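You operate a simulated robot arm through the tools that you are given. There is no shell and no other tool. Be economical: measure what you need, move in short steps, check, and stop when the job is done.

You run a simulated robot arm. Do the job below in one go: nothing can be reset, and whatever is moved stays where it is left.

TASK
Put the brown wedge on the white form on the top of the long brown bench. Open the soap cupboard door, fetch the brown pouch and stand it on the bottom shelf of the soap cupboard, then shut the door. Put the brown cap on the top of the grey steel cabinet away in the inside of the black cap tray. Fetch the hook carton and set it on the top of the long brown bench. Take the green cap and leave it on the top of the bookcase. The order is free. Set down upright: brown pouch, hook carton.

The check looks at the end state, three seconds after you hand in, the way a careful person would. Anything else that was tipped, shoved, dropped, spilled or broken makes it a failure. Lids that push on must go on centred and level and be pressed home; caps that screw on are set level and turned clockwise until they are tight.

THE ROBOT
A 6-joint arm with a fingered hand on a trunk, on a base that drives. Base frame: it is fixed to the floor where the robot stands at the start and does not move with it; the origin is under the middle of the robot, x ahead of it, y to its left, z up; the surface under the hand at the start is at about z = 85. Units: cm, rad, N and s.
With the tool pointing down near the work surface it reaches from about 34 to 76 cm from the robot's upright axis, wherever it stands. Its first joint turns from -2.897 to 2.897 rad. Places, roughly: bottom shelf of the soap cupboard [-260, -180, 10]; brown cap (6x6x3 cm) [30, -300, 100]; brown pouch (8x5x18 cm) [40, -160, 90]; brown wedge (5x11x5 cm) [60, -20, 90]; form [75, 25, 75]; green cap (6x6x3 cm) [0, -1190, 80]; hook carton [-125, 200, 25]; inside of the black cap tray (34x17 cm) [-18, -1190, 74]; soap cupboard door [-230, -180, 40]; top of the bookcase (25x81 cm) [-276, -1040, 92]; top of the long brown bench [60, -70, 80]. Payload 4 kg.
The TCP is the grasp point between the finger pads, 2.6 cm short of the fingertips. In the tool frame z runs along the fingers and y along their closing line. Largest opening 14.8 cm; the body of the gripper starts 7.3 cm behind the TCP. The gripper is a hand of 3 fingers: y runs from the thumb to the fingers, the wrist lies at [0, 0, -23.9] in the tool frame.
Orientation is that of the tool frame in the base frame, as [roll, pitch, yaw] about the fixed x, y, z axes, in that order (R = Rz(yaw) Ry(pitch) Rx(roll)). With the fingers straight down and closing along the base's y, the tool's x points along the base's -x, its y along +y and its z along -z.

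THE INTERFACE
- The arm moves only by the tool nudge_tool. Its argument "targets" is a list of rows, each a list of 6 numbers: the shift along the tool's x, y, z in units of 30 mm (1.0 is 30 mm), then the turn, a rotation vector about the tool's x, y, z in units of 4 degrees (1.0 is 4 degrees). In form: [[x, y, z, wx, wy, wz], ...]. A call has 1 to 20 rows; each row shifts and turns the commanded pose from where the row before left it, along the tool's axes as they then stand. A call with a number of a shift or a turn outside -1 to 1 is refused whole. Each row takes 0.2 s and may step no farther than 5 cm and 0.15 rad from the row before; otherwise, the whole call is refused. A pose out of reach is approached as far as the arm can. The call stops where the force on the tool passes 40 N (or 10 N more than at its start, if that is more) or the arm is blocked; 0.2 s more then pass. In this call time passes only in rows, and 0.2 s behind the last. The reply holds the time, the measured pose of the TCP, the force on the tool along the base axes, the opening and the grip force, in the units named above and with some noise, with the torque about the TCP (base axes, N m) and any sound that the robot's microphone picked up.
- Cameras (640 x 400 px; columns grow to the right, rows downward): "scene" is now at [2.1, 15.48, 153.92]; the picture's right is [-0.01, -1.00, 0.00], its down [-0.78, 0.01, -0.63] and it looks along [0.63, -0.01, -0.78] (base axes); focal length 292 px, centre (320, 200). "wrist" rides on the gripper at [6.8, -3.9, -9] in the tool frame; the picture's right is [0.50, 0.87, 0.00], its down [-0.66, 0.38, -0.65] and it looks along [-0.57, 0.33, 0.76] (tool axes); focal length 222 px, centre (320, 200). There is no depth. A picture from a camera that has moved, and an enlarged one, comes with that camera's place and axes in the base frame and with its lens. The place of the scene camera against the robot may be out by one fixed shift of up to 1.2 cm in any direction.
- get_image(camera): a new picture of that camera. The clock stands still meanwhile.
- lift_body(by): slides the trunk up (or, below 0, down) by that many cm; the arm and the scene camera ride with it, the base frame stays. It gives what a move gives, with no picture.
- base_move(legs): drives the robot by 1 to 6 legs, each [ahead, left, turn to the left] in cm, cm and rad, along the robot's own axes; the way and the turn of a leg run together, so that a leg with both is an arc; at most 150 cm and 3.142 rad a leg. The arm and the cameras ride along, it lands a little off, and it stops where it bumps. It gives what a move gives.
- finger_targets(finger1, finger2, thumb_bend): sets how far each is bent, from 0 (flat) to 1 (curled in); at 0.3 the hand is open as for a grip, at 0.7 the pads meet at the TCP. One left out holds its place. A second passes; each finger stops where it meets its share of the squeeze, and holds until it gets a number again. It is the only way to open and close the hand. It gives what a move gives, with no picture; readings hold the bend of each and the force on the fingers (four entries, about 0 where the hand has none), thumb and palm.
- head_to(pan, tilt): turns the head with the scene camera to pan (to the left, within 2.705 rad either way) and tilt (down, from -0.506 to 1.204), counted from straight ahead of the robot. It gives what a move gives.
- close_up(camera, box): a new picture of the part [left, top, right, bottom] of that camera's present view, enlarged. The clock stands still meanwhile.
- job_done(): hands the job in; it is judged then, once.

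Work in short steps. Places have to be worked out from the pictures, the camera data and where the tool is seen: move nearer, look again, correct. Check each grasp and each placing, and mend what went wrong. You have 186 turns and 156 pictures in all, those below and enlarged ones among them. Open the gripper and draw the arm clear of the work before you hand the job in, unless the task says otherwise; then end with one line.

The tools are called after ">>>" as name(argument=value, ...) on one line, values as JSON. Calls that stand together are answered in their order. nudge_tool: Moves the arm, as the interface text tells. Its arguments: {"type":"object","properties":{"targets":{"type":"array","items":{"type":"array","items":{"type":"number"}}}},"required":["targets"]} The other tools are called the same way: lift_body (by) slides the trunk up or down; finger_targets (finger1, finger2, thumb_bend) moves the fingers one by one; base_move (legs) drives the base; head_to (pan, tilt) turns the head that bears the scene camera; get_image (camera) takes a picture; close_up (camera, box) takes an enlarged picture of a part of a camera's view; job_done () hands the job in.

At the start:

```text
clock: 0.0
position: [47.13, 13.65, 113.65]
orientation: [3.141, 0.001, 3.141]
ft_force: [0.5, 0.4, 0.6]
torque: [0.02, -0.01, 0.0]
opening: 14.82
grasp_force: 0.1
shape: jaw
bend: [0.3, 0.3, 0.3]
finger forces: [0.1, 0.0, 0.1, 0.0, 0.1, 0.0]
trunk travel left (down, up): [-50.0, 9.0]
robot x, y, heading: [0.14, 0.12, 0.003]
head pan, tilt: [-0.009, 0.89]
```

scene: 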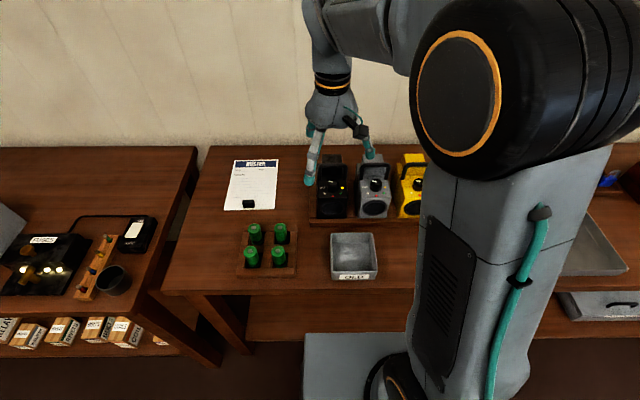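
wrist: 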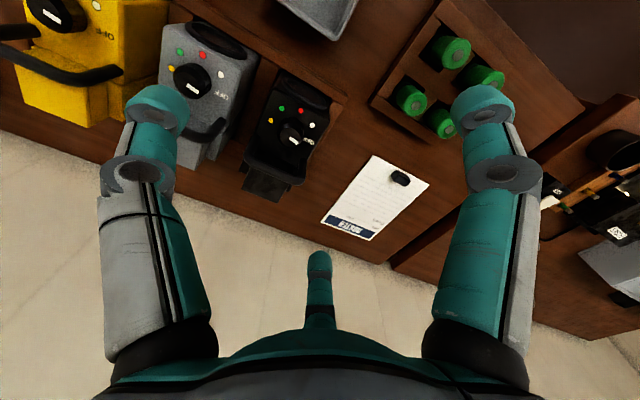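

The pictures show the bench ahead with the form at the upper left. I turn the head right to find the wedge and pouch.

>>> head_to(pan=-0.7, tilt=0.8)

>>> get_image(camera="scene")

```text
clock: 1.1
position: [47.1, 13.64, 113.74]
orientation: [-3.141, 0.001, 3.14]
ft_force: [1.3, 0.1, -0.5]
torque: [0.04, 0.01, -0.02]
opening: 14.77
grasp_force: 0.0
shape: jaw
bend: [0.3, 0.3, 0.3]
finger forces: [0.0, 0.1, 0.1, 0.1, 0.1, 0.1]
trunk travel left (down, up): [-50.0, 9.0]
robot x, y, heading: [0.18, -0.17, -0.004]
head pan, tilt: [-0.7, 0.799]
```

```text
153 pictures are left
camera scene: at [0.67, 10.35, 154.63], right [-0.64, -0.77, 0.0], down [-0.55, 0.46, -0.7], along [0.53, -0.45, -0.72], focal length 292 px, centre (320, 200)
```

scene: 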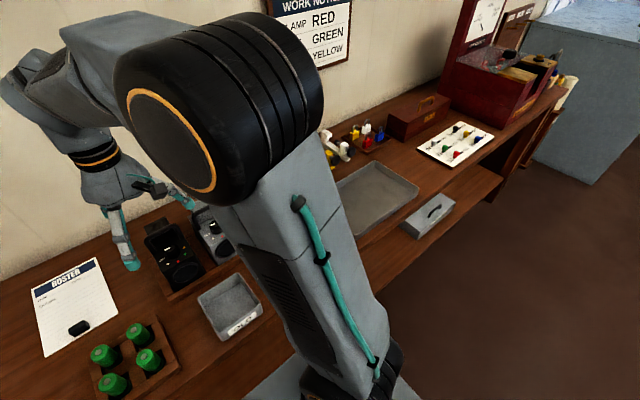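

The wedge is hidden behind the arm. I drive right 60 cm and look ahead.

>>> base_move(legs=[[0, -60, 0]])

>>> head_to(pan=0.4, tilt=0.8)

>>> get_image(camera="scene")

>>> get_image(camera="wrist")

```text
clock: 4.4
position: [47.03, -46.71, 113.59]
orientation: [-3.14, -0.001, 3.133]
ft_force: [0.4, -0.9, -0.8]
torque: [-0.03, 0.0, -0.02]
opening: 14.76
grasp_force: 0.0
shape: jaw
bend: [0.3, 0.3, 0.3]
finger forces: [0.0, 0.0, 0.0, 0.1, 0.1, 0.1]
trunk travel left (down, up): [-50.0, 9.0]
robot x, y, heading: [-0.12, -60.0, -0.003]
head pan, tilt: [-0.7, 0.799]
```

```text
clock: 5.8
position: [47.0, -46.66, 113.67]
orientation: [-3.141, -0.001, 3.132]
ft_force: [-0.5, 0.2, 0.0]
torque: [0.0, -0.01, -0.02]
opening: 14.76
grasp_force: 0.0
shape: jaw
bend: [0.3, 0.3, 0.3]
finger forces: [0.0, 0.1, 0.0, 0.0, 0.0, 0.0]
trunk travel left (down, up): [-50.0, 9.0]
robot x, y, heading: [-0.19, -59.76, -0.007]
head pan, tilt: [0.4, 0.799]
```

```text
152 pictures are left
camera scene: at [1.83, -41.19, 154.63], right [0.38, -0.93, 0.0], down [-0.66, -0.27, -0.7], along [0.64, 0.26, -0.72], focal length 292 px, centre (320, 200)
```

scene: 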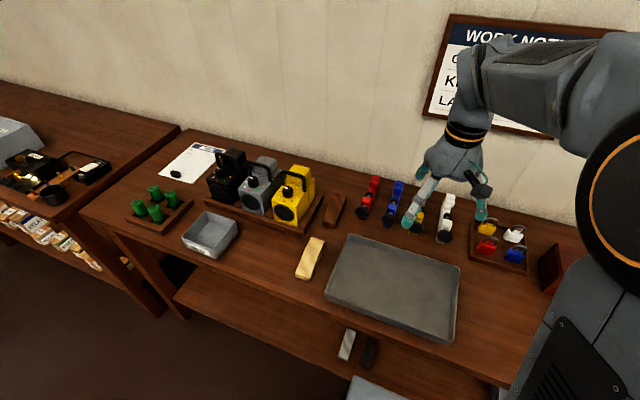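

```text
151 pictures are left
camera wrist: at [40.22, -50.35, 122.82], right [-0.49, 0.87, 0.0], down [0.66, 0.37, 0.65], along [0.57, 0.32, -0.76], focal length 222 px, centre (320, 200)
```

wrist: 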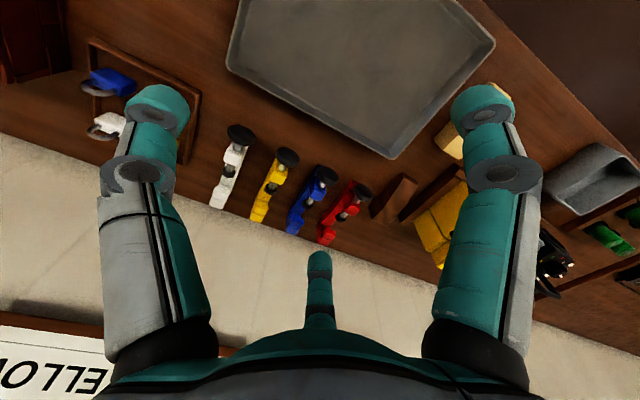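

The bench top comes out at z≈85 by triangulation, and the wedge at about (59.5, -22), long along x. I drive back left to about y=8, where both the wedge and the form (≈(64, 37)) are in reach, and test a half-closed hand.

>>> base_move(legs=[[0, 66, 0]])

>>> finger_targets(finger1=0.48, finger2=0.48, thumb_bend=0.48)

>>> get_image(camera="wrist")

```text
clock: 9.4
position: [47.45, 18.89, 113.7]
orientation: [3.141, -0.002, 3.137]
ft_force: [0.0, -0.1, 0.1]
torque: [-0.02, 0.01, -0.02]
opening: 14.8
grasp_force: 0.1
shape: jaw
bend: [0.3, 0.3, 0.3]
finger forces: [0.1, 0.1, 0.0, 0.2, 0.1, 0.0]
trunk travel left (down, up): [-50.0, 9.0]
robot x, y, heading: [0.49, 5.25, -0.005]
head pan, tilt: [0.4, 0.799]
```

```text
clock: 10.4
position: [47.3, 18.92, 113.69]
orientation: [-3.14, -0.001, 3.137]
ft_force: [-0.3, 0.7, -0.1]
torque: [-0.03, -0.01, 0.02]
opening: 6.94
grasp_force: 0.0
shape: fingers
bend: [0.48, 0.48, 0.48]
finger forces: [0.0, 0.0, 0.1, 0.1, 0.0, 0.0]
trunk travel left (down, up): [-50.0, 9.0]
robot x, y, heading: [0.19, 5.18, -0.006]
head pan, tilt: [0.4, 0.799]
```

```text
150 pictures are left
camera wrist: at [40.65, 15.15, 122.82], right [-0.5, 0.87, 0.0], down [0.66, 0.37, 0.65], along [0.57, 0.32, -0.76], focal length 222 px, centre (320, 200)
```

wrist: 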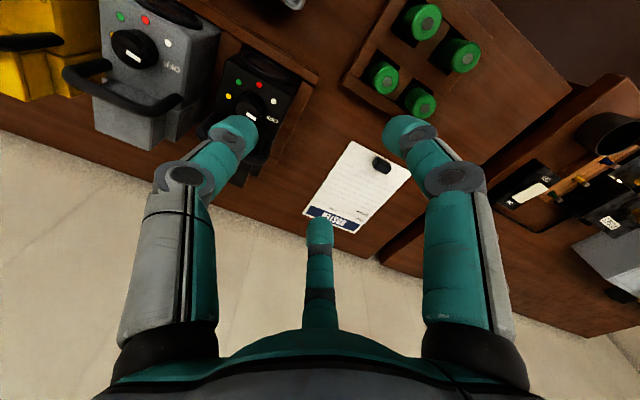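

The hand closes radially with three fingers. I raise a little and move above the wedge.

>>> nudge_tool(targets=[[0, 0, -1, 0, 0, 0], [0, 0, -1, 0, 0, 0], [-0.28, -0.98, 0, 0, 0, 0], [-0.28, -0.98, 0, 0, 0, 0], [-0.28, -0.98, 0, 0, 0, 0], [-0.28, -0.98, 0, 0, 0, 0], [-0.28, -0.98, 0, 0, 0, 0], [-0.28, -0.98, 0, 0, 0, 0], [-0.28, -0.98, 0, 0, 0, 0], [-0.28, -0.98, 0, 0, 0, 0], [-0.28, -0.98, 0, 0, 0, 0], [-0.28, -0.98, 0, 0, 0, 0], [-0.28, -0.98, 0, 0, 0, 0], [-0.28, -0.98, 0, 0, 0, 0], [-0.28, -0.98, 0, 0, 0, 0], [-0.28, -0.98, 0, 0, 0, 0], [0, 0, 1, 0, 0, 0], [0, 0, 1, 0, 0, 0]])

>>> get_image(camera="wrist")

```text
clock: 14.2
position: [59.01, -22.17, 113.58]
orientation: [3.141, 0.0, 3.136]
ft_force: [0.1, 0.6, -0.7]
torque: [-0.03, -0.03, -0.03]
opening: 6.9
grasp_force: 0.1
shape: fingers
bend: [0.48, 0.48, 0.48]
finger forces: [0.1, 0.1, 0.0, 0.1, 0.0, 0.1]
trunk travel left (down, up): [-50.0, 9.0]
robot x, y, heading: [0.06, 5.26, -0.006]
head pan, tilt: [0.4, 0.799]
```

```text
149 pictures are left
camera wrist: at [52.2, -26.0, 122.64], right [-0.5, 0.87, 0.0], down [0.66, 0.38, 0.65], along [0.57, 0.32, -0.76], focal length 222 px, centre (320, 200)
```

wrist: 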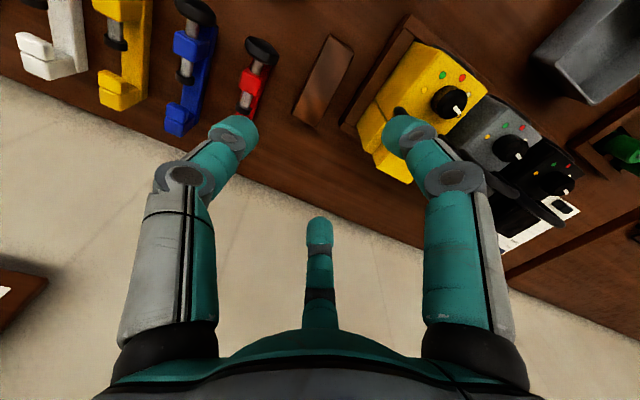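

The wedge lies nearly beneath the tool; I zoom in to read its shape and slant.

>>> close_up(camera="wrist", box=[220, 10, 420, 135])

```text
3.20 times, centred on (320, 72) of wrist
camera zoom: at [52.2, -26.0, 122.64], right [-0.5, 0.87, 0.0], down [0.66, 0.38, 0.65], along [0.57, 0.32, -0.76], focal length 711 px, centre (320, 608)
```

zoom: 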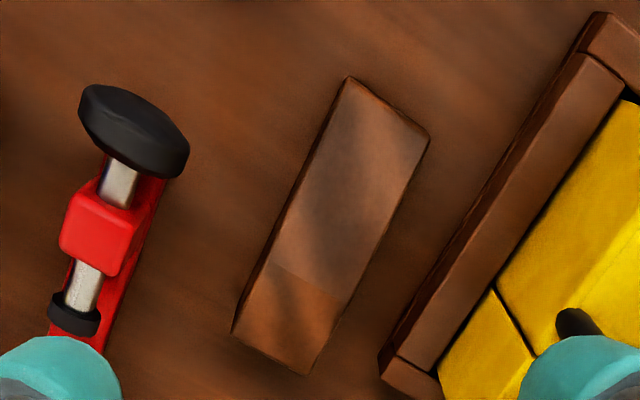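

Before choosing a grasp I look at the wedge's profile from the scene camera.

>>> head_to(pan=-0.62, tilt=0.8)

>>> get_image(camera="scene")

```text
clock: 15.5
position: [59.02, -22.38, 113.44]
orientation: [3.14, 0.001, 3.136]
ft_force: [-0.7, -0.1, -0.5]
torque: [0.02, 0.0, -0.02]
opening: 6.91
grasp_force: 0.0
shape: fingers
bend: [0.48, 0.48, 0.48]
finger forces: [0.1, 0.0, 0.1, 0.0, 0.0, 0.0]
trunk travel left (down, up): [-50.0, 9.0]
robot x, y, heading: [0.11, 5.34, -0.001]
head pan, tilt: [-0.62, 0.799]
```

```text
147 pictures are left
camera scene: at [1.32, 16.34, 154.63], right [-0.58, -0.81, 0.0], down [-0.58, 0.42, -0.7], along [0.57, -0.41, -0.72], focal length 292 px, centre (320, 200)
```

scene: 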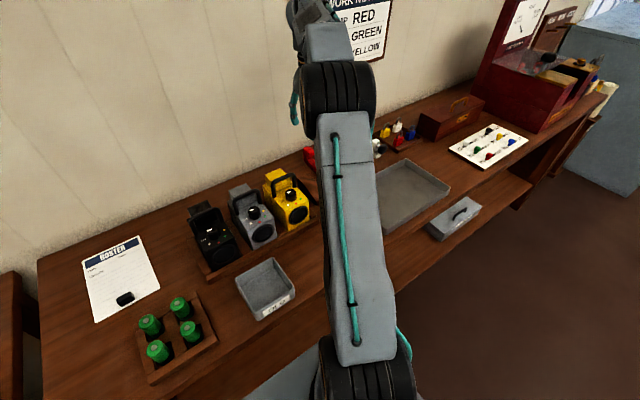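

The arm hides it. I yaw the hand -90° (so two fingers pinch the wedge's long sides, thumb on the far end, camera away from the yellow machine), then look closer.

>>> nudge_tool(targets=[[0, 0, 0, 0, 0, -1], [0, 0, 0, 0, 0, -1], [0, 0, 0, 0, 0, -1], [0, 0, 0, 0, 0, -1], [0, 0, 0, 0, 0, -1], [0, 0, 0, 0, 0, -1], [0, 0, 0, 0, 0, -1], [0, 0, 0, 0, 0, -1], [0, 0, 0, 0, 0, -1], [0, 0, 0, 0, 0, -1], [0, 0, 0, 0, 0, -1], [0, 0, 0, 0, 0, -1], [0, 0, 0, 0, 0, -1], [0, 0, 0, 0, 0, -1], [0, 0, 0, 0, 0, -1], [0, 0, 0, 0, 0, -1], [0, 0, 0, 0, 0, -1], [0, 0, 0, 0, 0, -1], [0, 0, 0, 0, 0, -1], [0, 0, 0, 0, 0, -1]])

>>> nudge_tool(targets=[[0, 0, 0.5, 0, 0, -1], [0, 0, 1, 0, 0, -1], [0, 0, 1, 0, 0, -0.5], [0, 0, 1, 0, 0, 0]])

>>> get_image(camera="wrist")

```text
clock: 18.6
position: [55.8, -4.11, 102.41]
orientation: [-3.104, -0.004, -2.181]
ft_force: [2.7, -3.1, 26.1]
torque: [0.84, -0.15, -0.13]
opening: 6.91
grasp_force: 15.0
shape: fingers
bend: [0.48, 0.53, 0.48]
finger forces: [0.0, 30.8, 0.0, 0.1, 0.0, 0.0]
out of reach, approached as far as the arm can: row 6, 7, 8, 9, 10, 11, 12, 13, 14, 15
trunk travel left (down, up): [-50.0, 9.0]
robot x, y, heading: [0.08, 5.37, -0.005]
head pan, tilt: [-0.62, 0.799]
stopped in row 15: the force on the tool passed its limit at 51 N (the readings are from after the stop); the commanded pose is now the measured one
```

```text
clock: 18.9
position: [56.09, -4.11, 102.39]
orientation: [-3.089, -0.004, -2.168]
ft_force: [0.5, -1.8, 26.9]
torque: [0.91, -0.09, -0.03]
opening: 6.88
grasp_force: 15.6
shape: fingers
bend: [0.48, 0.52, 0.48]
finger forces: [0.0, 31.5, 0.0, 0.0, 0.1, 0.0]
out of reach, approached as far as the arm can: row 1
trunk travel left (down, up): [-50.0, 9.0]
robot x, y, heading: [0.26, 5.5, -0.007]
head pan, tilt: [-0.62, 0.799]
stopped in row 1: the force on the tool passed its limit at 58 N (the readings are from after the stop); the commanded pose is now the measured one
```

```text
146 pictures are left
camera wrist: at [55.12, -11.51, 111.72], right [-1.0, 0.07, -0.04], down [0.03, 0.78, 0.63], along [0.08, 0.63, -0.77], focal length 222 px, centre (320, 200)
```

wrist: 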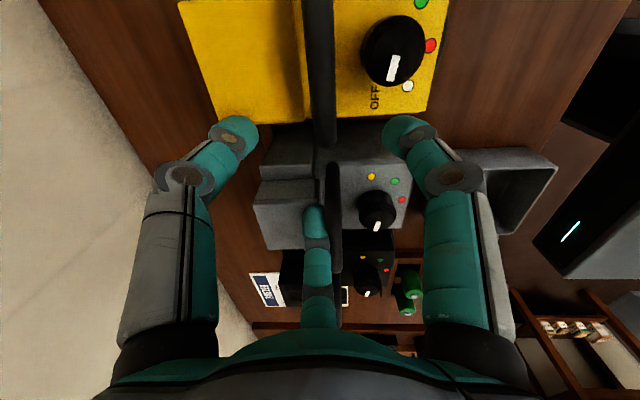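

The wrist ran out of reach and swung onto the grey machine. I go straight up at once.

>>> nudge_tool(targets=[[0, 0, -0.5, 0, 0, 0], [0, 0, -1, 0, 0, 0], [0, 0, -1, 0, 0, 0], [0, 0, -1, 0, 0, 0]])

>>> get_image(camera="wrist")

>>> get_image(camera="scene")

```text
clock: 19.9
position: [55.03, -0.41, 110.42]
orientation: [-3.089, -0.01, -2.175]
ft_force: [0.1, 1.1, -0.6]
torque: [-0.01, 0.01, 0.0]
opening: 6.92
grasp_force: 0.2
shape: fingers
bend: [0.48, 0.48, 0.48]
finger forces: [0.0, 0.0, 0.0, 0.1, 0.0, 0.0]
out of reach, approached as far as the arm can: row 2, 3, 4
trunk travel left (down, up): [-50.0, 9.0]
robot x, y, heading: [0.18, 5.24, -0.002]
head pan, tilt: [-0.62, 0.799]
```

```text
145 pictures are left
camera wrist: at [54.0, -7.62, 119.7], right [-1.0, 0.08, -0.04], down [0.04, 0.78, 0.63], along [0.08, 0.62, -0.78], focal length 222 px, centre (320, 200)
```

wrist: 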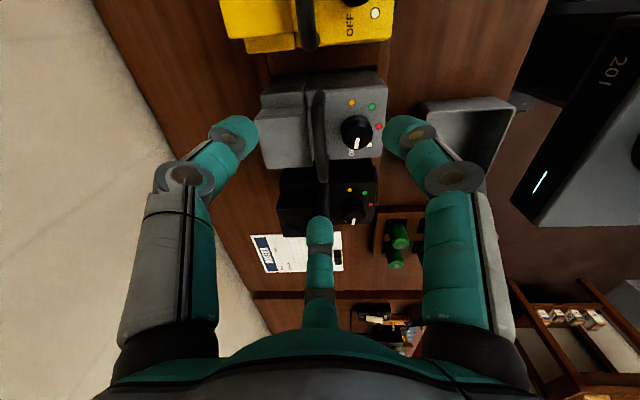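

```text
144 pictures are left
camera scene: at [1.33, 16.32, 154.63], right [-0.59, -0.81, 0.0], down [-0.58, 0.42, -0.7], along [0.57, -0.41, -0.72], focal length 292 px, centre (320, 200)
```

scene: 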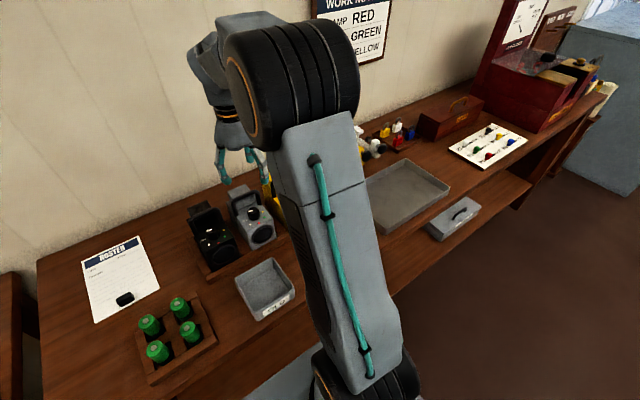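

Nothing appears displaced. By the hand's 3-fold symmetry a +30° turn from the default gives the same pinch, so I turn back that way, in place.

>>> nudge_tool(targets=[[0, 0, 0, 0, 0, 1], [0, 0, 0, 0, 0, 1], [0, 0, 0, 0, 0, 1], [0, 0, 0, 0, 0, 1], [0, 0, 0, 0, 0, 1], [0, 0, 0, 0, 0, 1], [0, 0, 0, 0, 0, 1], [0, 0, 0, 0, 0, 1], [0, 0, 0, 0, 0, 1], [0, 0, 0, 0, 0, 1], [0, 0, 0, 0, 0, 1], [0, 0, 0, 0, 0, 1], [0, 0, 0, 0, 0, 1], [0, 0, 0, 0, 0, 1], [0, 0, 0, 0, 0, 1], [0, 0, 0, 0, 0, 1], [0, 0, 0, 0, 0, 1], [0, 0, 0, 0, 0, 1], [0, 0, 0, 0, 0, 1], [0, 0, 0, 0, 0, 1]])

```text
clock: 24.1
position: [54.89, -0.14, 110.28]
orientation: [-3.127, 0.043, 2.718]
ft_force: [-0.3, 0.1, 0.6]
torque: [-0.02, 0.0, 0.02]
opening: 6.91
grasp_force: 0.1
shape: fingers
bend: [0.48, 0.48, 0.48]
finger forces: [0.1, 0.1, 0.0, 0.0, 0.0, 0.0]
trunk travel left (down, up): [-50.0, 9.0]
robot x, y, heading: [0.38, 5.54, -0.002]
head pan, tilt: [-0.62, 0.799]
```

I finish the yaw, move back above the wedge and lean the back of the hand ~13° away from the yellow machine.

>>> nudge_tool(targets=[[0, 0, -0.5, 0, 0, 1], [0, 0, -0.5, 0, 0, 0.5], [-0.83, -0.9, 0, 0, 0, 0], [-0.83, -0.9, 0, 0, 0, 0], [-0.83, -0.9, 0, 0, 0, 0], [-0.83, -0.9, 0, 0, 0, 0], [-0.83, -0.9, 0, 0, 0, 0], [-0.83, -0.9, 0, 0, 0, 0], [0, 0, 0, -0.89, 0.69, 0], [0, 0, 0, -0.89, 0.69, 0], [0, 0, 0, -0.89, 0.69, 0]])

>>> get_image(camera="wrist")

```text
clock: 26.4
position: [59.61, -21.78, 114.25]
orientation: [2.964, -0.096, 2.629]
ft_force: [0.1, 1.2, -0.6]
torque: [-0.01, -0.02, 0.03]
opening: 6.89
grasp_force: 0.1
shape: fingers
bend: [0.48, 0.48, 0.48]
finger forces: [0.0, 0.0, 0.1, 0.0, 0.0, 0.0]
trunk travel left (down, up): [-50.0, 9.0]
robot x, y, heading: [0.57, 5.26, -0.004]
head pan, tilt: [-0.62, 0.799]
```

```text
143 pictures are left
camera wrist: at [51.8, -23.44, 123.11], right [0.0, 0.98, 0.2], down [0.75, -0.13, 0.64], along [0.66, 0.15, -0.74], focal length 222 px, centre (320, 200)
```

wrist: 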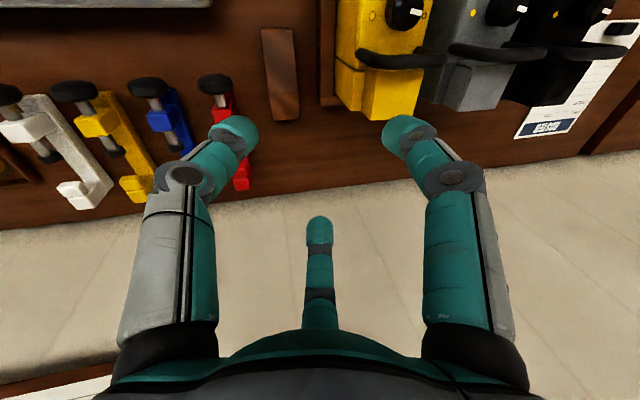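

I spread one finger to learn which is the far one, and shut the others slightly, then look.

>>> finger_targets(finger1=0.53, finger2=0.36, thumb_bend=0.53)

>>> nudge_tool(targets=[[-0.1, -0.18, 0.98, 0, 0, 0], [-0.1, -0.18, 0.98, 0, 0, 0], [-0.1, -0.18, 0.98, 0, 0, 0]])

>>> get_image(camera="wrist")

```text
clock: 27.4
position: [59.6, -21.71, 114.24]
orientation: [2.965, -0.099, 2.63]
ft_force: [0.5, 0.3, 0.4]
torque: [0.0, -0.03, -0.02]
opening: 5.28
grasp_force: 0.1
shape: fingers
bend: [0.53, 0.36, 0.53]
finger forces: [0.0, 0.1, 0.1, 0.0, 0.0, 0.1]
trunk travel left (down, up): [-50.0, 9.0]
robot x, y, heading: [0.27, 5.33, -0.003]
head pan, tilt: [-0.62, 0.799]
```

```text
clock: 28.2
position: [59.68, -21.78, 104.95]
orientation: [2.965, -0.099, 2.627]
ft_force: [-0.1, -0.4, 0.6]
torque: [0.0, 0.03, 0.02]
opening: 5.27
grasp_force: 0.0
shape: fingers
bend: [0.53, 0.36, 0.53]
finger forces: [0.1, 0.0, 0.1, 0.1, 0.0, 0.1]
trunk travel left (down, up): [-50.0, 9.0]
robot x, y, heading: [0.07, 5.6, -0.002]
head pan, tilt: [-0.62, 0.799]
```

```text
142 pictures are left
camera wrist: at [51.83, -23.46, 113.95], right [0.0, 0.98, 0.2], down [0.75, -0.13, 0.64], along [0.66, 0.15, -0.74], focal length 222 px, centre (320, 200)
```

wrist: 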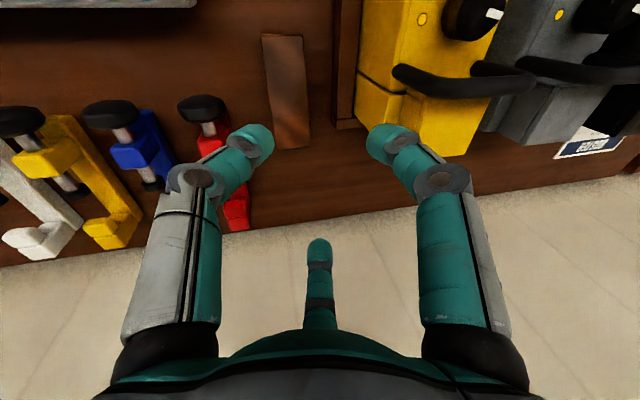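

finger2 is the far one. The wedge's thick end is the far end (x≈64.4), thin at x≈54, y centre ≈ -21.7. I shift to x≈61.5 and lower to z≈92 and look again.

>>> nudge_tool(targets=[[-0.55, 0.31, 0, 0, 0, 0], [-0.1, -0.18, 0.98, 0, 0, 0], [-0.1, -0.18, 0.98, 0, 0, 0], [-0.1, -0.18, 0.98, 0, 0, 0], [-0.1, -0.18, 0.98, 0, 0, 0], [-0.03, -0.06, 0.33, 0, 0, 0]])

>>> get_image(camera="wrist")

```text
clock: 29.6
position: [61.49, -21.89, 92.12]
orientation: [2.965, -0.098, 2.631]
ft_force: [-0.2, 1.1, -0.2]
torque: [-0.05, 0.01, -0.04]
opening: 5.25
grasp_force: 0.1
shape: fingers
bend: [0.53, 0.36, 0.53]
finger forces: [0.0, 0.0, 0.0, 0.1, 0.0, 0.0]
trunk travel left (down, up): [-50.0, 9.0]
robot x, y, heading: [0.21, 5.38, -0.005]
head pan, tilt: [-0.62, 0.799]
```

```text
141 pictures are left
camera wrist: at [53.64, -23.61, 101.02], right [0.0, 0.98, 0.2], down [0.76, -0.13, 0.64], along [0.66, 0.15, -0.74], focal length 222 px, centre (320, 200)
```

wrist: 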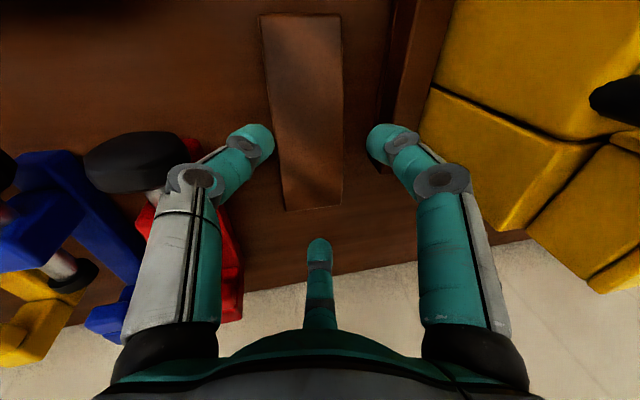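

The wedge sits centred between thumb and finger1. I lower the last 4 cm slowly.

>>> nudge_tool(targets=[[-0.045, -0.08, 0.44, 0, 0, 0], [-0.045, -0.08, 0.44, 0, 0, 0], [-0.045, -0.08, 0.44, 0, 0, 0]])

>>> get_image(camera="wrist")

```text
clock: 30.5
position: [61.49, -22.03, 88.9]
orientation: [2.967, -0.079, 2.626]
ft_force: [-2.2, -1.5, 20.9]
torque: [-0.69, 0.38, -0.04]
opening: 5.0
grasp_force: 10.0
shape: fingers
bend: [0.53, 0.36, 0.53]
finger forces: [0.1, 0.1, 0.0, 0.0, 20.5, 0.0]
trunk travel left (down, up): [-50.0, 9.0]
robot x, y, heading: [-0.02, 5.69, -0.01]
head pan, tilt: [-0.62, 0.799]
stopped in row 3: the force on the tool passed its limit at 46 N (the readings are from after the stop); the commanded pose is now the measured one
```

```text
140 pictures are left
camera wrist: at [53.63, -23.72, 97.78], right [0.0, 0.98, 0.19], down [0.75, -0.12, 0.65], along [0.67, 0.14, -0.73], focal length 222 px, centre (320, 200)
```

wrist: 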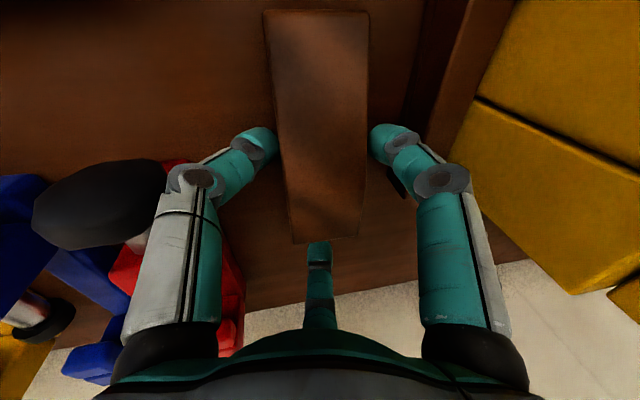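

The thumb tip rests on the bench (z≈85.5). I lift 4 mm and close all three fingers.

>>> nudge_tool(targets=[[0.013, 0.025, -0.14, 0, 0, 0]])

>>> finger_targets(finger1=0.66, finger2=0.62, thumb_bend=0.66)

>>> get_image(camera="wrist")

```text
clock: 30.9
position: [61.59, -22.02, 89.04]
orientation: [2.966, -0.084, 2.627]
ft_force: [1.7, -2.3, 7.1]
torque: [-0.29, -0.02, 0.12]
opening: 5.06
grasp_force: 4.1
shape: fingers
bend: [0.53, 0.36, 0.54]
finger forces: [0.1, 0.0, 0.0, 0.0, 7.3, 0.0]
trunk travel left (down, up): [-50.0, 9.0]
robot x, y, heading: [0.4, 5.58, -0.007]
head pan, tilt: [-0.62, 0.799]
```

```text
clock: 31.9
position: [61.71, -21.95, 88.98]
orientation: [2.967, -0.087, 2.627]
ft_force: [0.1, -0.5, -0.1]
torque: [-0.03, 0.01, 0.01]
opening: 3.86
grasp_force: 12.4
shape: fingers
bend: [0.57, 0.52, 0.6]
finger forces: [8.2, 8.0, 0.0, 0.0, 8.9, 0.1]
trunk travel left (down, up): [-50.0, 9.0]
robot x, y, heading: [0.25, 5.69, -0.01]
head pan, tilt: [-0.62, 0.799]
```

```text
139 pictures are left
camera wrist: at [53.73, -23.68, 97.89], right [0.0, 0.98, 0.19], down [0.75, -0.13, 0.65], along [0.66, 0.15, -0.73], focal length 222 px, centre (320, 200)
```

wrist: 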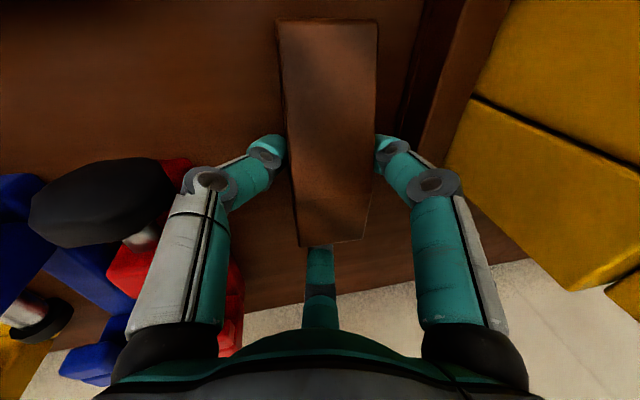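

All three fingers hold at ~8 N. I lift and check.

>>> nudge_tool(targets=[[0.03, 0.06, -0.33, 0, 0, 0], [0.05, 0.09, -0.5, 0, 0, 0], [0.1, 0.18, -0.98, 0, 0, 0], [0.1, 0.18, -0.98, 0, 0, 0], [0.1, 0.18, -0.98, 0, 0, 0], [0.1, 0.18, -0.98, 0, 0, 0], [0.1, 0.18, -0.98, 0, 0, 0], [0.1, 0.18, -0.98, 0, 0, 0], [0.1, 0.18, -0.98, 0, 0, 0]])

>>> get_image(camera="wrist")

```text
clock: 33.9
position: [61.5, -21.7, 112.6]
orientation: [2.967, -0.087, 2.627]
ft_force: [-0.6, -0.2, -0.7]
torque: [-0.03, 0.01, 0.02]
opening: 3.85
grasp_force: 12.9
shape: fingers
bend: [0.57, 0.53, 0.6]
finger forces: [8.2, 7.8, 0.0, 0.0, 8.7, 0.0]
trunk travel left (down, up): [-50.0, 9.0]
robot x, y, heading: [0.28, 5.42, -0.008]
head pan, tilt: [-0.62, 0.799]
```

```text
138 pictures are left
camera wrist: at [53.65, -23.36, 121.5], right [0.0, 0.98, 0.19], down [0.75, -0.13, 0.65], along [0.66, 0.15, -0.74], focal length 222 px, centre (320, 200)
```

wrist: 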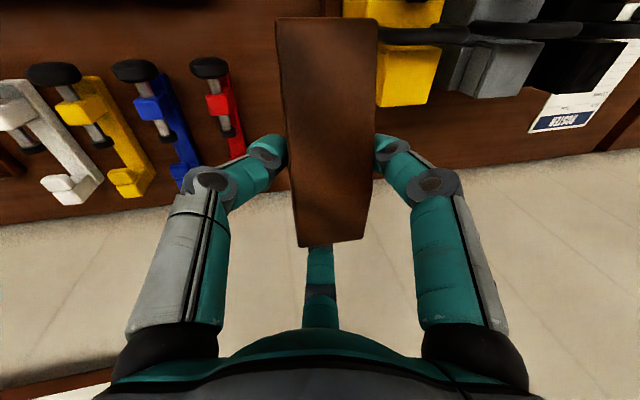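

Wedge held firmly. I drive 35 cm left to bring the form in front.

>>> base_move(legs=[[0, 35, 0]])

```text
clock: 36.1
position: [61.32, 10.48, 112.62]
orientation: [2.968, -0.087, 2.62]
ft_force: [-0.1, 0.7, -2.0]
torque: [-0.01, -0.01, 0.02]
opening: 3.86
grasp_force: 12.5
shape: fingers
bend: [0.57, 0.53, 0.6]
finger forces: [8.1, 7.8, 0.0, 0.0, 8.7, 0.0]
trunk travel left (down, up): [-50.0, 9.0]
robot x, y, heading: [0.01, 38.18, -0.006]
head pan, tilt: [-0.62, 0.799]
stopped in leg 1: the robot was blocked; the commanded pose is now the measured one
```

The base was blocked at y≈38; I look what it bumped.

>>> head_to(pan=0.9, tilt=1.1)

>>> get_image(camera="scene")

>>> get_image(camera="wrist")

```text
clock: 37.8
position: [61.23, 10.49, 112.64]
orientation: [2.967, -0.087, 2.621]
ft_force: [-0.3, 0.3, -0.5]
torque: [0.02, -0.03, 0.04]
opening: 3.85
grasp_force: 12.6
shape: fingers
bend: [0.57, 0.53, 0.6]
finger forces: [8.1, 7.8, 0.0, 0.1, 8.8, 0.0]
trunk travel left (down, up): [-50.0, 9.0]
robot x, y, heading: [-0.21, 37.67, -0.011]
head pan, tilt: [0.901, 1.1]
```

```text
137 pictures are left
camera scene: at [-1.22, 58.44, 152.46], right [0.78, -0.63, 0.0], down [-0.56, -0.69, -0.45], along [0.29, 0.35, -0.89], focal length 292 px, centre (320, 200)
```

scene: 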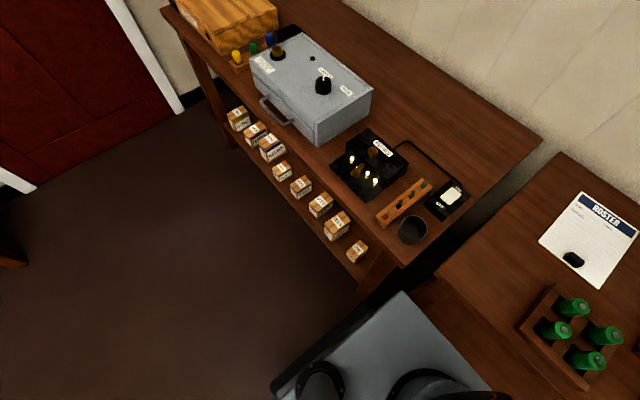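

```text
136 pictures are left
camera wrist: at [53.38, 8.86, 121.5], right [0.0, 0.98, 0.19], down [0.75, -0.13, 0.65], along [0.66, 0.14, -0.73], focal length 222 px, centre (320, 200)
```

wrist: 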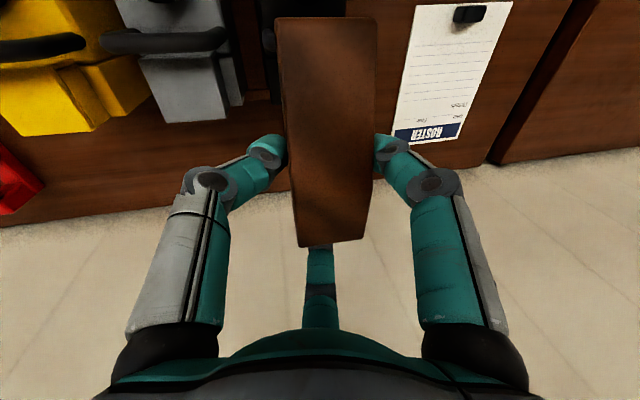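

It only met the table leg; nothing is out of place. I carry the wedge over the form with the arm.

>>> nudge_tool(targets=[[0.285, 0.945, 0.19, 0, 0, 0], [0.285, 0.945, 0.19, 0, 0, 0], [0.285, 0.945, 0.19, 0, 0, 0], [0.285, 0.945, 0.19, 0, 0, 0], [0.285, 0.945, 0.19, 0, 0, 0], [0.285, 0.945, 0.19, 0, 0, 0], [0.285, 0.945, 0.19, 0, 0, 0], [0.285, 0.945, 0.19, 0, 0, 0], [0.285, 0.945, 0.19, 0, 0, 0]])

>>> get_image(camera="wrist")

```text
clock: 39.8
position: [67.26, 36.71, 112.66]
orientation: [2.965, -0.087, 2.622]
ft_force: [0.3, 0.2, -1.4]
torque: [0.0, -0.03, 0.0]
opening: 3.86
grasp_force: 12.5
shape: fingers
bend: [0.57, 0.53, 0.6]
finger forces: [8.0, 7.5, 0.0, 0.0, 8.5, 0.1]
trunk travel left (down, up): [-50.0, 9.0]
robot x, y, heading: [-0.02, 38.12, -0.019]
head pan, tilt: [0.901, 1.1]
```

```text
135 pictures are left
camera wrist: at [59.5, 35.14, 121.62], right [0.0, 0.98, 0.19], down [0.75, -0.13, 0.65], along [0.66, 0.14, -0.73], focal length 222 px, centre (320, 200)
```

wrist: 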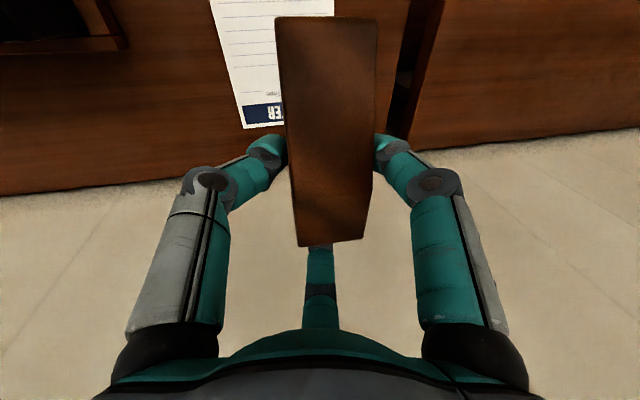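

Positions agree (form edge y≈29.5, far edge x≈74). I lower to just above the paper, then touch down gently.

>>> nudge_tool(targets=[[-0.1, -0.18, 0.98, 0, 0, 0], [-0.1, -0.18, 0.98, 0, 0, 0], [-0.1, -0.18, 0.98, 0, 0, 0], [-0.1, -0.18, 0.98, 0, 0, 0], [-0.1, -0.18, 0.98, 0, 0, 0], [-0.1, -0.18, 0.98, 0, 0, 0], [-0.1, -0.18, 0.98, 0, 0, 0], [-0.04, -0.06, 0.35, 0, 0, 0], [-0.03, -0.05, 0.3, 0, 0, 0]])

>>> get_image(camera="wrist")

```text
clock: 41.8
position: [67.66, 36.49, 89.68]
orientation: [2.966, -0.085, 2.62]
ft_force: [0.4, 0.0, -2.0]
torque: [-0.03, -0.06, 0.02]
opening: 3.88
grasp_force: 12.6
shape: fingers
bend: [0.57, 0.53, 0.6]
finger forces: [8.0, 7.4, 0.0, 0.1, 8.5, 0.0]
trunk travel left (down, up): [-50.0, 9.0]
robot x, y, heading: [-0.15, 37.98, -0.012]
head pan, tilt: [0.901, 1.1]
```

```text
134 pictures are left
camera wrist: at [59.85, 35.01, 98.5], right [0.0, 0.98, 0.19], down [0.75, -0.13, 0.65], along [0.66, 0.14, -0.73], focal length 222 px, centre (320, 200)
```

wrist: 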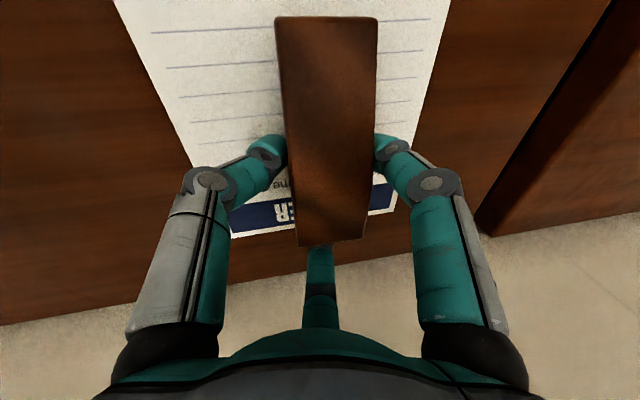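

Well over the form. I settle the last 6 mm and release.

>>> nudge_tool(targets=[[-0.01, -0.02, 0.1, 0, 0, 0], [-0.01, -0.02, 0.1, 0, 0, 0]])

>>> finger_targets(finger1=0.5, finger2=0.4, thumb_bend=0.53)

>>> nudge_tool(targets=[[0.03, 0.06, -0.33, 0, 0, 0], [0.1, 0.18, -0.98, 0, 0, 0], [0.1, 0.18, -0.98, 0, 0, 0], [0.1, 0.18, -0.98, 0, 0, 0], [0.1, 0.18, -0.98, 0, 0, 0], [0.1, 0.18, -0.98, 0, 0, 0], [0.1, 0.18, -0.98, 0, 0, 0]])

>>> get_image(camera="wrist")

```text
clock: 42.4
position: [67.69, 36.62, 89.15]
orientation: [2.966, -0.085, 2.621]
ft_force: [0.3, -0.1, 11.1]
torque: [-0.11, 0.14, -0.05]
opening: 3.83
grasp_force: 14.5
shape: fingers
bend: [0.57, 0.53, 0.61]
finger forces: [9.1, 8.6, 0.0, 0.0, 12.1, 0.1]
trunk travel left (down, up): [-50.0, 9.0]
robot x, y, heading: [-0.17, 38.01, -0.011]
head pan, tilt: [0.901, 1.1]
```

```text
clock: 43.4
position: [67.69, 36.66, 89.08]
orientation: [2.965, -0.086, 2.623]
ft_force: [3.9, -1.6, 17.0]
torque: [-0.4, 0.04, 0.1]
opening: 4.83
grasp_force: 9.3
shape: fingers
bend: [0.5, 0.4, 0.57]
finger forces: [0.0, 0.0, 0.0, 0.0, 17.0, 0.0]
trunk travel left (down, up): [-50.0, 9.0]
robot x, y, heading: [0.04, 37.97, -0.016]
head pan, tilt: [0.901, 1.1]
```

```text
clock: 45.0
position: [67.5, 36.88, 108.26]
orientation: [2.967, -0.085, 2.621]
ft_force: [0.3, 0.0, 0.3]
torque: [0.0, 0.01, 0.02]
opening: 5.66
grasp_force: 0.0
shape: fingers
bend: [0.5, 0.4, 0.53]
finger forces: [0.0, 0.1, 0.1, 0.1, 0.1, 0.1]
trunk travel left (down, up): [-50.0, 9.0]
robot x, y, heading: [0.06, 38.0, -0.009]
head pan, tilt: [0.901, 1.1]
```

```text
133 pictures are left
camera wrist: at [59.66, 35.23, 117.14], right [0.0, 0.98, 0.19], down [0.75, -0.13, 0.65], along [0.66, 0.14, -0.73], focal length 222 px, centre (320, 200)
```

wrist: 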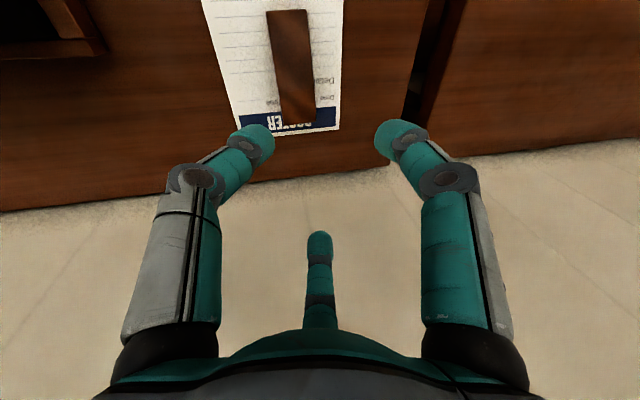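

The wedge lies fully on the form. I straighten the hand, draw it in, and look behind-left for the hook carton.

>>> nudge_tool(targets=[[0, 0, -0.9, 0.81, -0.46, 0], [0, 0, -0.9, 0.81, -0.46, 0], [0, 0, -0.3, 0.81, -0.46, 0], [0.91, -0.52, 0, 0, 0, 0], [0.91, -0.52, 0, 0, 0, 0], [0.91, -0.52, 0, 0, 0, 0], [0.91, -0.52, 0, 0, 0, 0], [0.91, -0.52, 0, 0, 0, 0], [0.91, -0.52, 0, 0, 0, 0], [0.91, -0.52, 0, 0, 0, 0]])

>>> head_to(pan=2.1, tilt=0.5)

>>> get_image(camera="scene")

```text
clock: 47.2
position: [45.4, 35.97, 114.26]
orientation: [3.136, 0.008, 2.612]
ft_force: [1.0, 0.7, 0.0]
torque: [-0.02, 0.02, 0.01]
opening: 5.67
grasp_force: 0.0
shape: fingers
bend: [0.5, 0.4, 0.53]
finger forces: [0.0, 0.0, 0.0, 0.0, 0.1, 0.0]
trunk travel left (down, up): [-50.0, 9.0]
robot x, y, heading: [-0.0, 37.53, -0.013]
head pan, tilt: [0.901, 1.1]
```

```text
clock: 48.6
position: [45.52, 36.09, 114.18]
orientation: [3.137, 0.009, 2.613]
ft_force: [-0.4, 0.1, 0.1]
torque: [0.01, -0.02, 0.02]
opening: 5.68
grasp_force: 0.0
shape: fingers
bend: [0.5, 0.4, 0.53]
finger forces: [0.0, 0.0, 0.0, 0.0, 0.0, 0.0]
trunk travel left (down, up): [-50.0, 9.0]
robot x, y, heading: [0.11, 37.69, -0.015]
head pan, tilt: [2.1, 0.499]
```

```text
132 pictures are left
camera scene: at [-9.71, 61.47, 157.22], right [0.87, 0.49, 0.0], down [0.24, -0.42, -0.88], along [-0.43, 0.76, -0.48], focal length 292 px, centre (320, 200)
```

scene: 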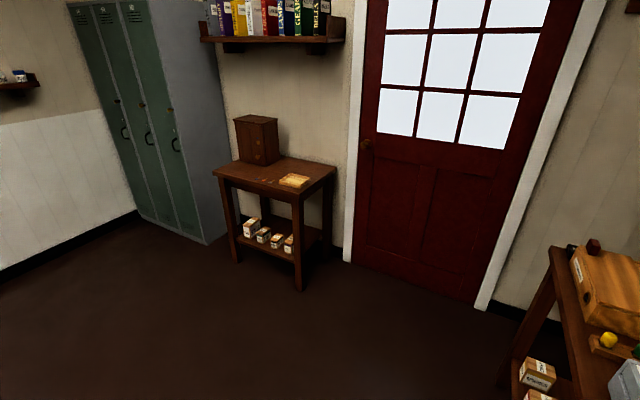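

A small table holds four cartons on its lower shelf, near the given carton place; I zoom to read the labels.

>>> close_up(camera="scene", box=[225, 200, 325, 262])

```text
6.40 times, centred on (275, 231) of scene
camera zoom: at [-9.71, 61.47, 157.22], right [0.87, 0.49, 0.0], down [0.24, -0.42, -0.88], along [-0.43, 0.76, -0.48], focal length 1866 px, centre (608, 2)
```

zoom: 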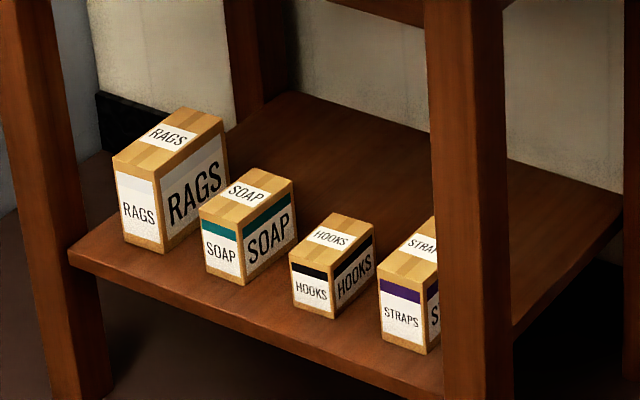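

HOOKS is the third carton, about (-124, 199), table front facing -y. I drive there: back off, go diagonally, turn left 90°.

>>> base_move(legs=[[-40, 0, 0], [-84, 95, 0], [0, 0, 1.585]])

>>> head_to(pan=0.0, tilt=0.95)

>>> get_image(camera="scene")

```text
clock: 61.0
position: [-124.0, 179.69, 114.13]
orientation: [3.135, 0.01, -2.07]
ft_force: [0.1, 0.6, -0.2]
torque: [-0.01, -0.04, -0.02]
opening: 5.68
grasp_force: 0.0
shape: fingers
bend: [0.5, 0.4, 0.53]
finger forces: [0.1, 0.0, 0.0, 0.0, 0.0, 0.0]
trunk travel left (down, up): [-50.0, 9.0]
robot x, y, heading: [-124.64, 133.89, 1.591]
head pan, tilt: [2.1, 0.499]
```

```text
clock: 63.0
position: [-124.1, 179.77, 114.19]
orientation: [3.138, 0.007, -2.068]
ft_force: [0.5, -0.6, -0.5]
torque: [0.01, -0.02, -0.03]
opening: 5.67
grasp_force: 0.0
shape: fingers
bend: [0.5, 0.4, 0.53]
finger forces: [0.0, 0.0, 0.1, 0.0, 0.0, 0.0]
trunk travel left (down, up): [-50.0, 9.0]
robot x, y, heading: [-124.92, 134.55, 1.59]
head pan, tilt: [0.0, 0.949]
```

```text
130 pictures are left
camera scene: at [-140.18, 134.66, 153.48], right [1.0, 0.02, 0.0], down [0.02, -0.81, -0.58], along [-0.01, 0.58, -0.81], focal length 292 px, centre (320, 200)
```

scene: 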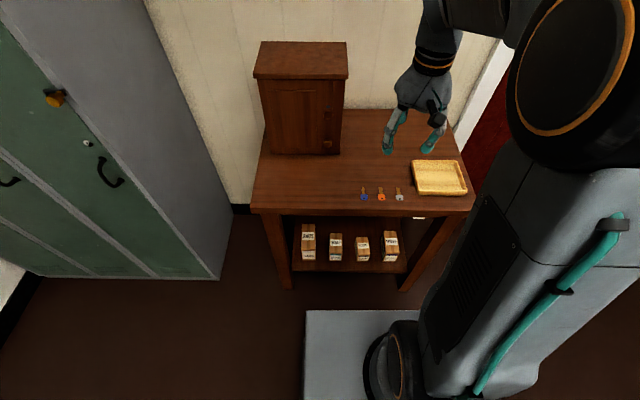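

The cartons sit ~7 cm inside the shelf's front edge under the tabletop. I back up 15 cm, lower the trunk, and tilt the hand 45° forward for a slanted approach.

>>> base_move(legs=[[-15, 0, -0.02]])

>>> lift_body(by=-48)

>>> nudge_tool(targets=[[0, 0, 0, -0.49, -0.9, 0], [0, 0, 0, -0.49, -0.9, 0], [0, 0, 0, -0.49, -0.9, 0], [0, 0, 0, -0.49, -0.9, 0], [0, 0, 0, -0.49, -0.9, 0], [0, 0, 0, -0.49, -0.9, 0], [0, 0, 0, -0.49, -0.9, 0], [0, 0, 0, -0.49, -0.9, 0], [0, 0, 0, -0.49, -0.9, 0], [0, 0, 0, -0.49, -0.9, 0], [0, 0, 0, -0.49, -0.9, 0]])

>>> get_image(camera="wrist")

>>> get_image(camera="scene")

```text
clock: 64.3
position: [-122.99, 164.84, 114.28]
orientation: [3.137, 0.009, -2.088]
ft_force: [-0.1, 0.6, -0.5]
torque: [-0.01, -0.01, 0.03]
opening: 5.68
grasp_force: 0.0
shape: fingers
bend: [0.5, 0.4, 0.53]
finger forces: [0.0, 0.0, 0.0, 0.0, 0.0, 0.0]
trunk travel left (down, up): [-50.0, 9.0]
robot x, y, heading: [-124.71, 118.96, 1.57]
head pan, tilt: [0.0, 0.949]
```

```text
refused: -48 is not a number from -40 to 40
```

```text
clock: 66.7
position: [-122.98, 164.69, 114.27]
orientation: [2.684, 0.682, -2.25]
ft_force: [0.5, -0.7, 0.6]
torque: [0.0, 0.01, -0.02]
opening: 5.69
grasp_force: 0.0
shape: fingers
bend: [0.5, 0.4, 0.53]
finger forces: [0.0, 0.0, 0.0, 0.0, 0.1, 0.1]
trunk travel left (down, up): [-50.0, 9.0]
robot x, y, heading: [-124.51, 119.26, 1.571]
head pan, tilt: [0.0, 0.949]
```

```text
129 pictures are left
camera wrist: at [-123.02, 153.03, 115.01], right [-1.0, 0.0, -0.02], down [-0.02, 0.06, 1.0], along [0.0, 1.0, -0.06], focal length 222 px, centre (320, 200)
```

wrist: 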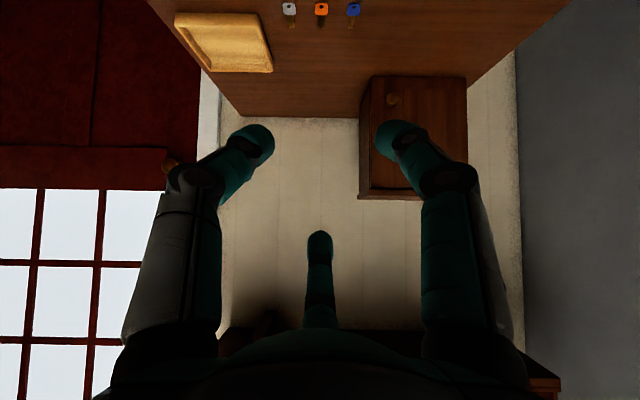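

```text
128 pictures are left
camera scene: at [-140.03, 120.02, 153.48], right [1.0, 0.0, 0.0], down [0.0, -0.81, -0.58], along [0.0, 0.58, -0.81], focal length 292 px, centre (320, 200)
```

scene: 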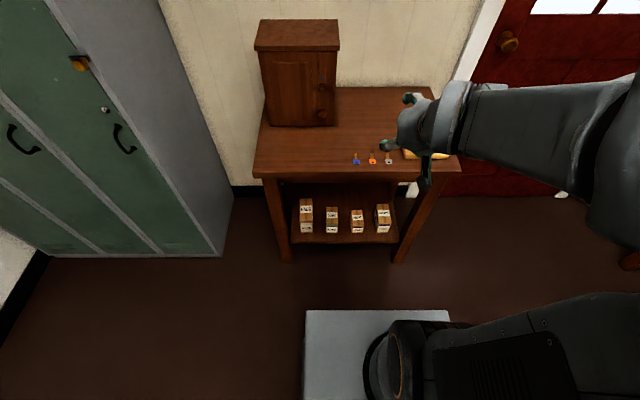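

Now I lower the trunk in two steps and look with both cameras.

>>> lift_body(by=-40)

>>> lift_body(by=-9)

>>> nudge_tool(targets=[[0, 0, 0.1, 0, 0, 0]])

>>> get_image(camera="wrist")

```text
clock: 70.6
position: [-123.01, 164.73, 74.24]
orientation: [2.687, 0.678, -2.251]
ft_force: [0.3, -0.5, -0.1]
torque: [0.02, -0.01, 0.0]
opening: 5.68
grasp_force: 0.0
shape: fingers
bend: [0.5, 0.4, 0.53]
finger forces: [0.0, 0.0, 0.0, 0.1, 0.1, 0.0]
trunk travel left (down, up): [-10.0, 49.0]
robot x, y, heading: [-124.35, 119.32, 1.569]
head pan, tilt: [0.0, 0.949]
```

```text
clock: 71.8
position: [-123.03, 164.85, 65.12]
orientation: [2.687, 0.68, -2.253]
ft_force: [-0.7, -0.4, -1.0]
torque: [0.02, -0.02, -0.03]
opening: 5.68
grasp_force: 0.0
shape: fingers
bend: [0.5, 0.4, 0.53]
finger forces: [0.0, 0.0, 0.0, 0.1, 0.0, 0.1]
trunk travel left (down, up): [-1.0, 58.0]
robot x, y, heading: [-124.43, 119.39, 1.573]
head pan, tilt: [0.0, 0.949]
```

```text
clock: 72.2
position: [-122.93, 164.99, 64.93]
orientation: [2.686, 0.679, -2.251]
ft_force: [-0.2, 0.1, -0.2]
torque: [0.0, -0.02, 0.01]
opening: 5.67
grasp_force: 0.1
shape: fingers
bend: [0.5, 0.4, 0.53]
finger forces: [0.1, 0.1, 0.0, 0.1, 0.0, 0.1]
trunk travel left (down, up): [-1.0, 58.0]
robot x, y, heading: [-124.22, 119.29, 1.573]
head pan, tilt: [0.0, 0.949]
```

```text
127 pictures are left
camera wrist: at [-123.02, 153.26, 65.79], right [-1.0, 0.0, -0.02], down [-0.02, 0.06, 1.0], along [0.0, 1.0, -0.06], focal length 222 px, centre (320, 200)
```

wrist: 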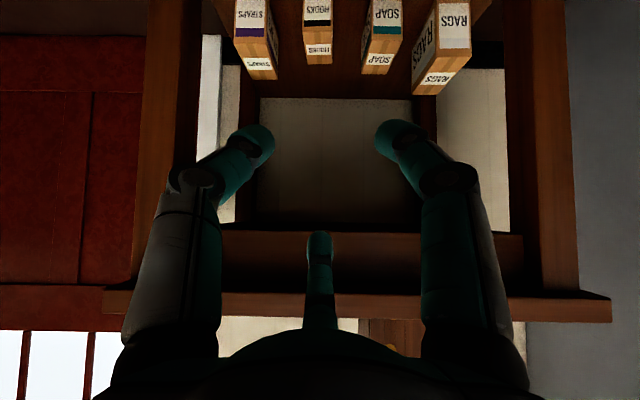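

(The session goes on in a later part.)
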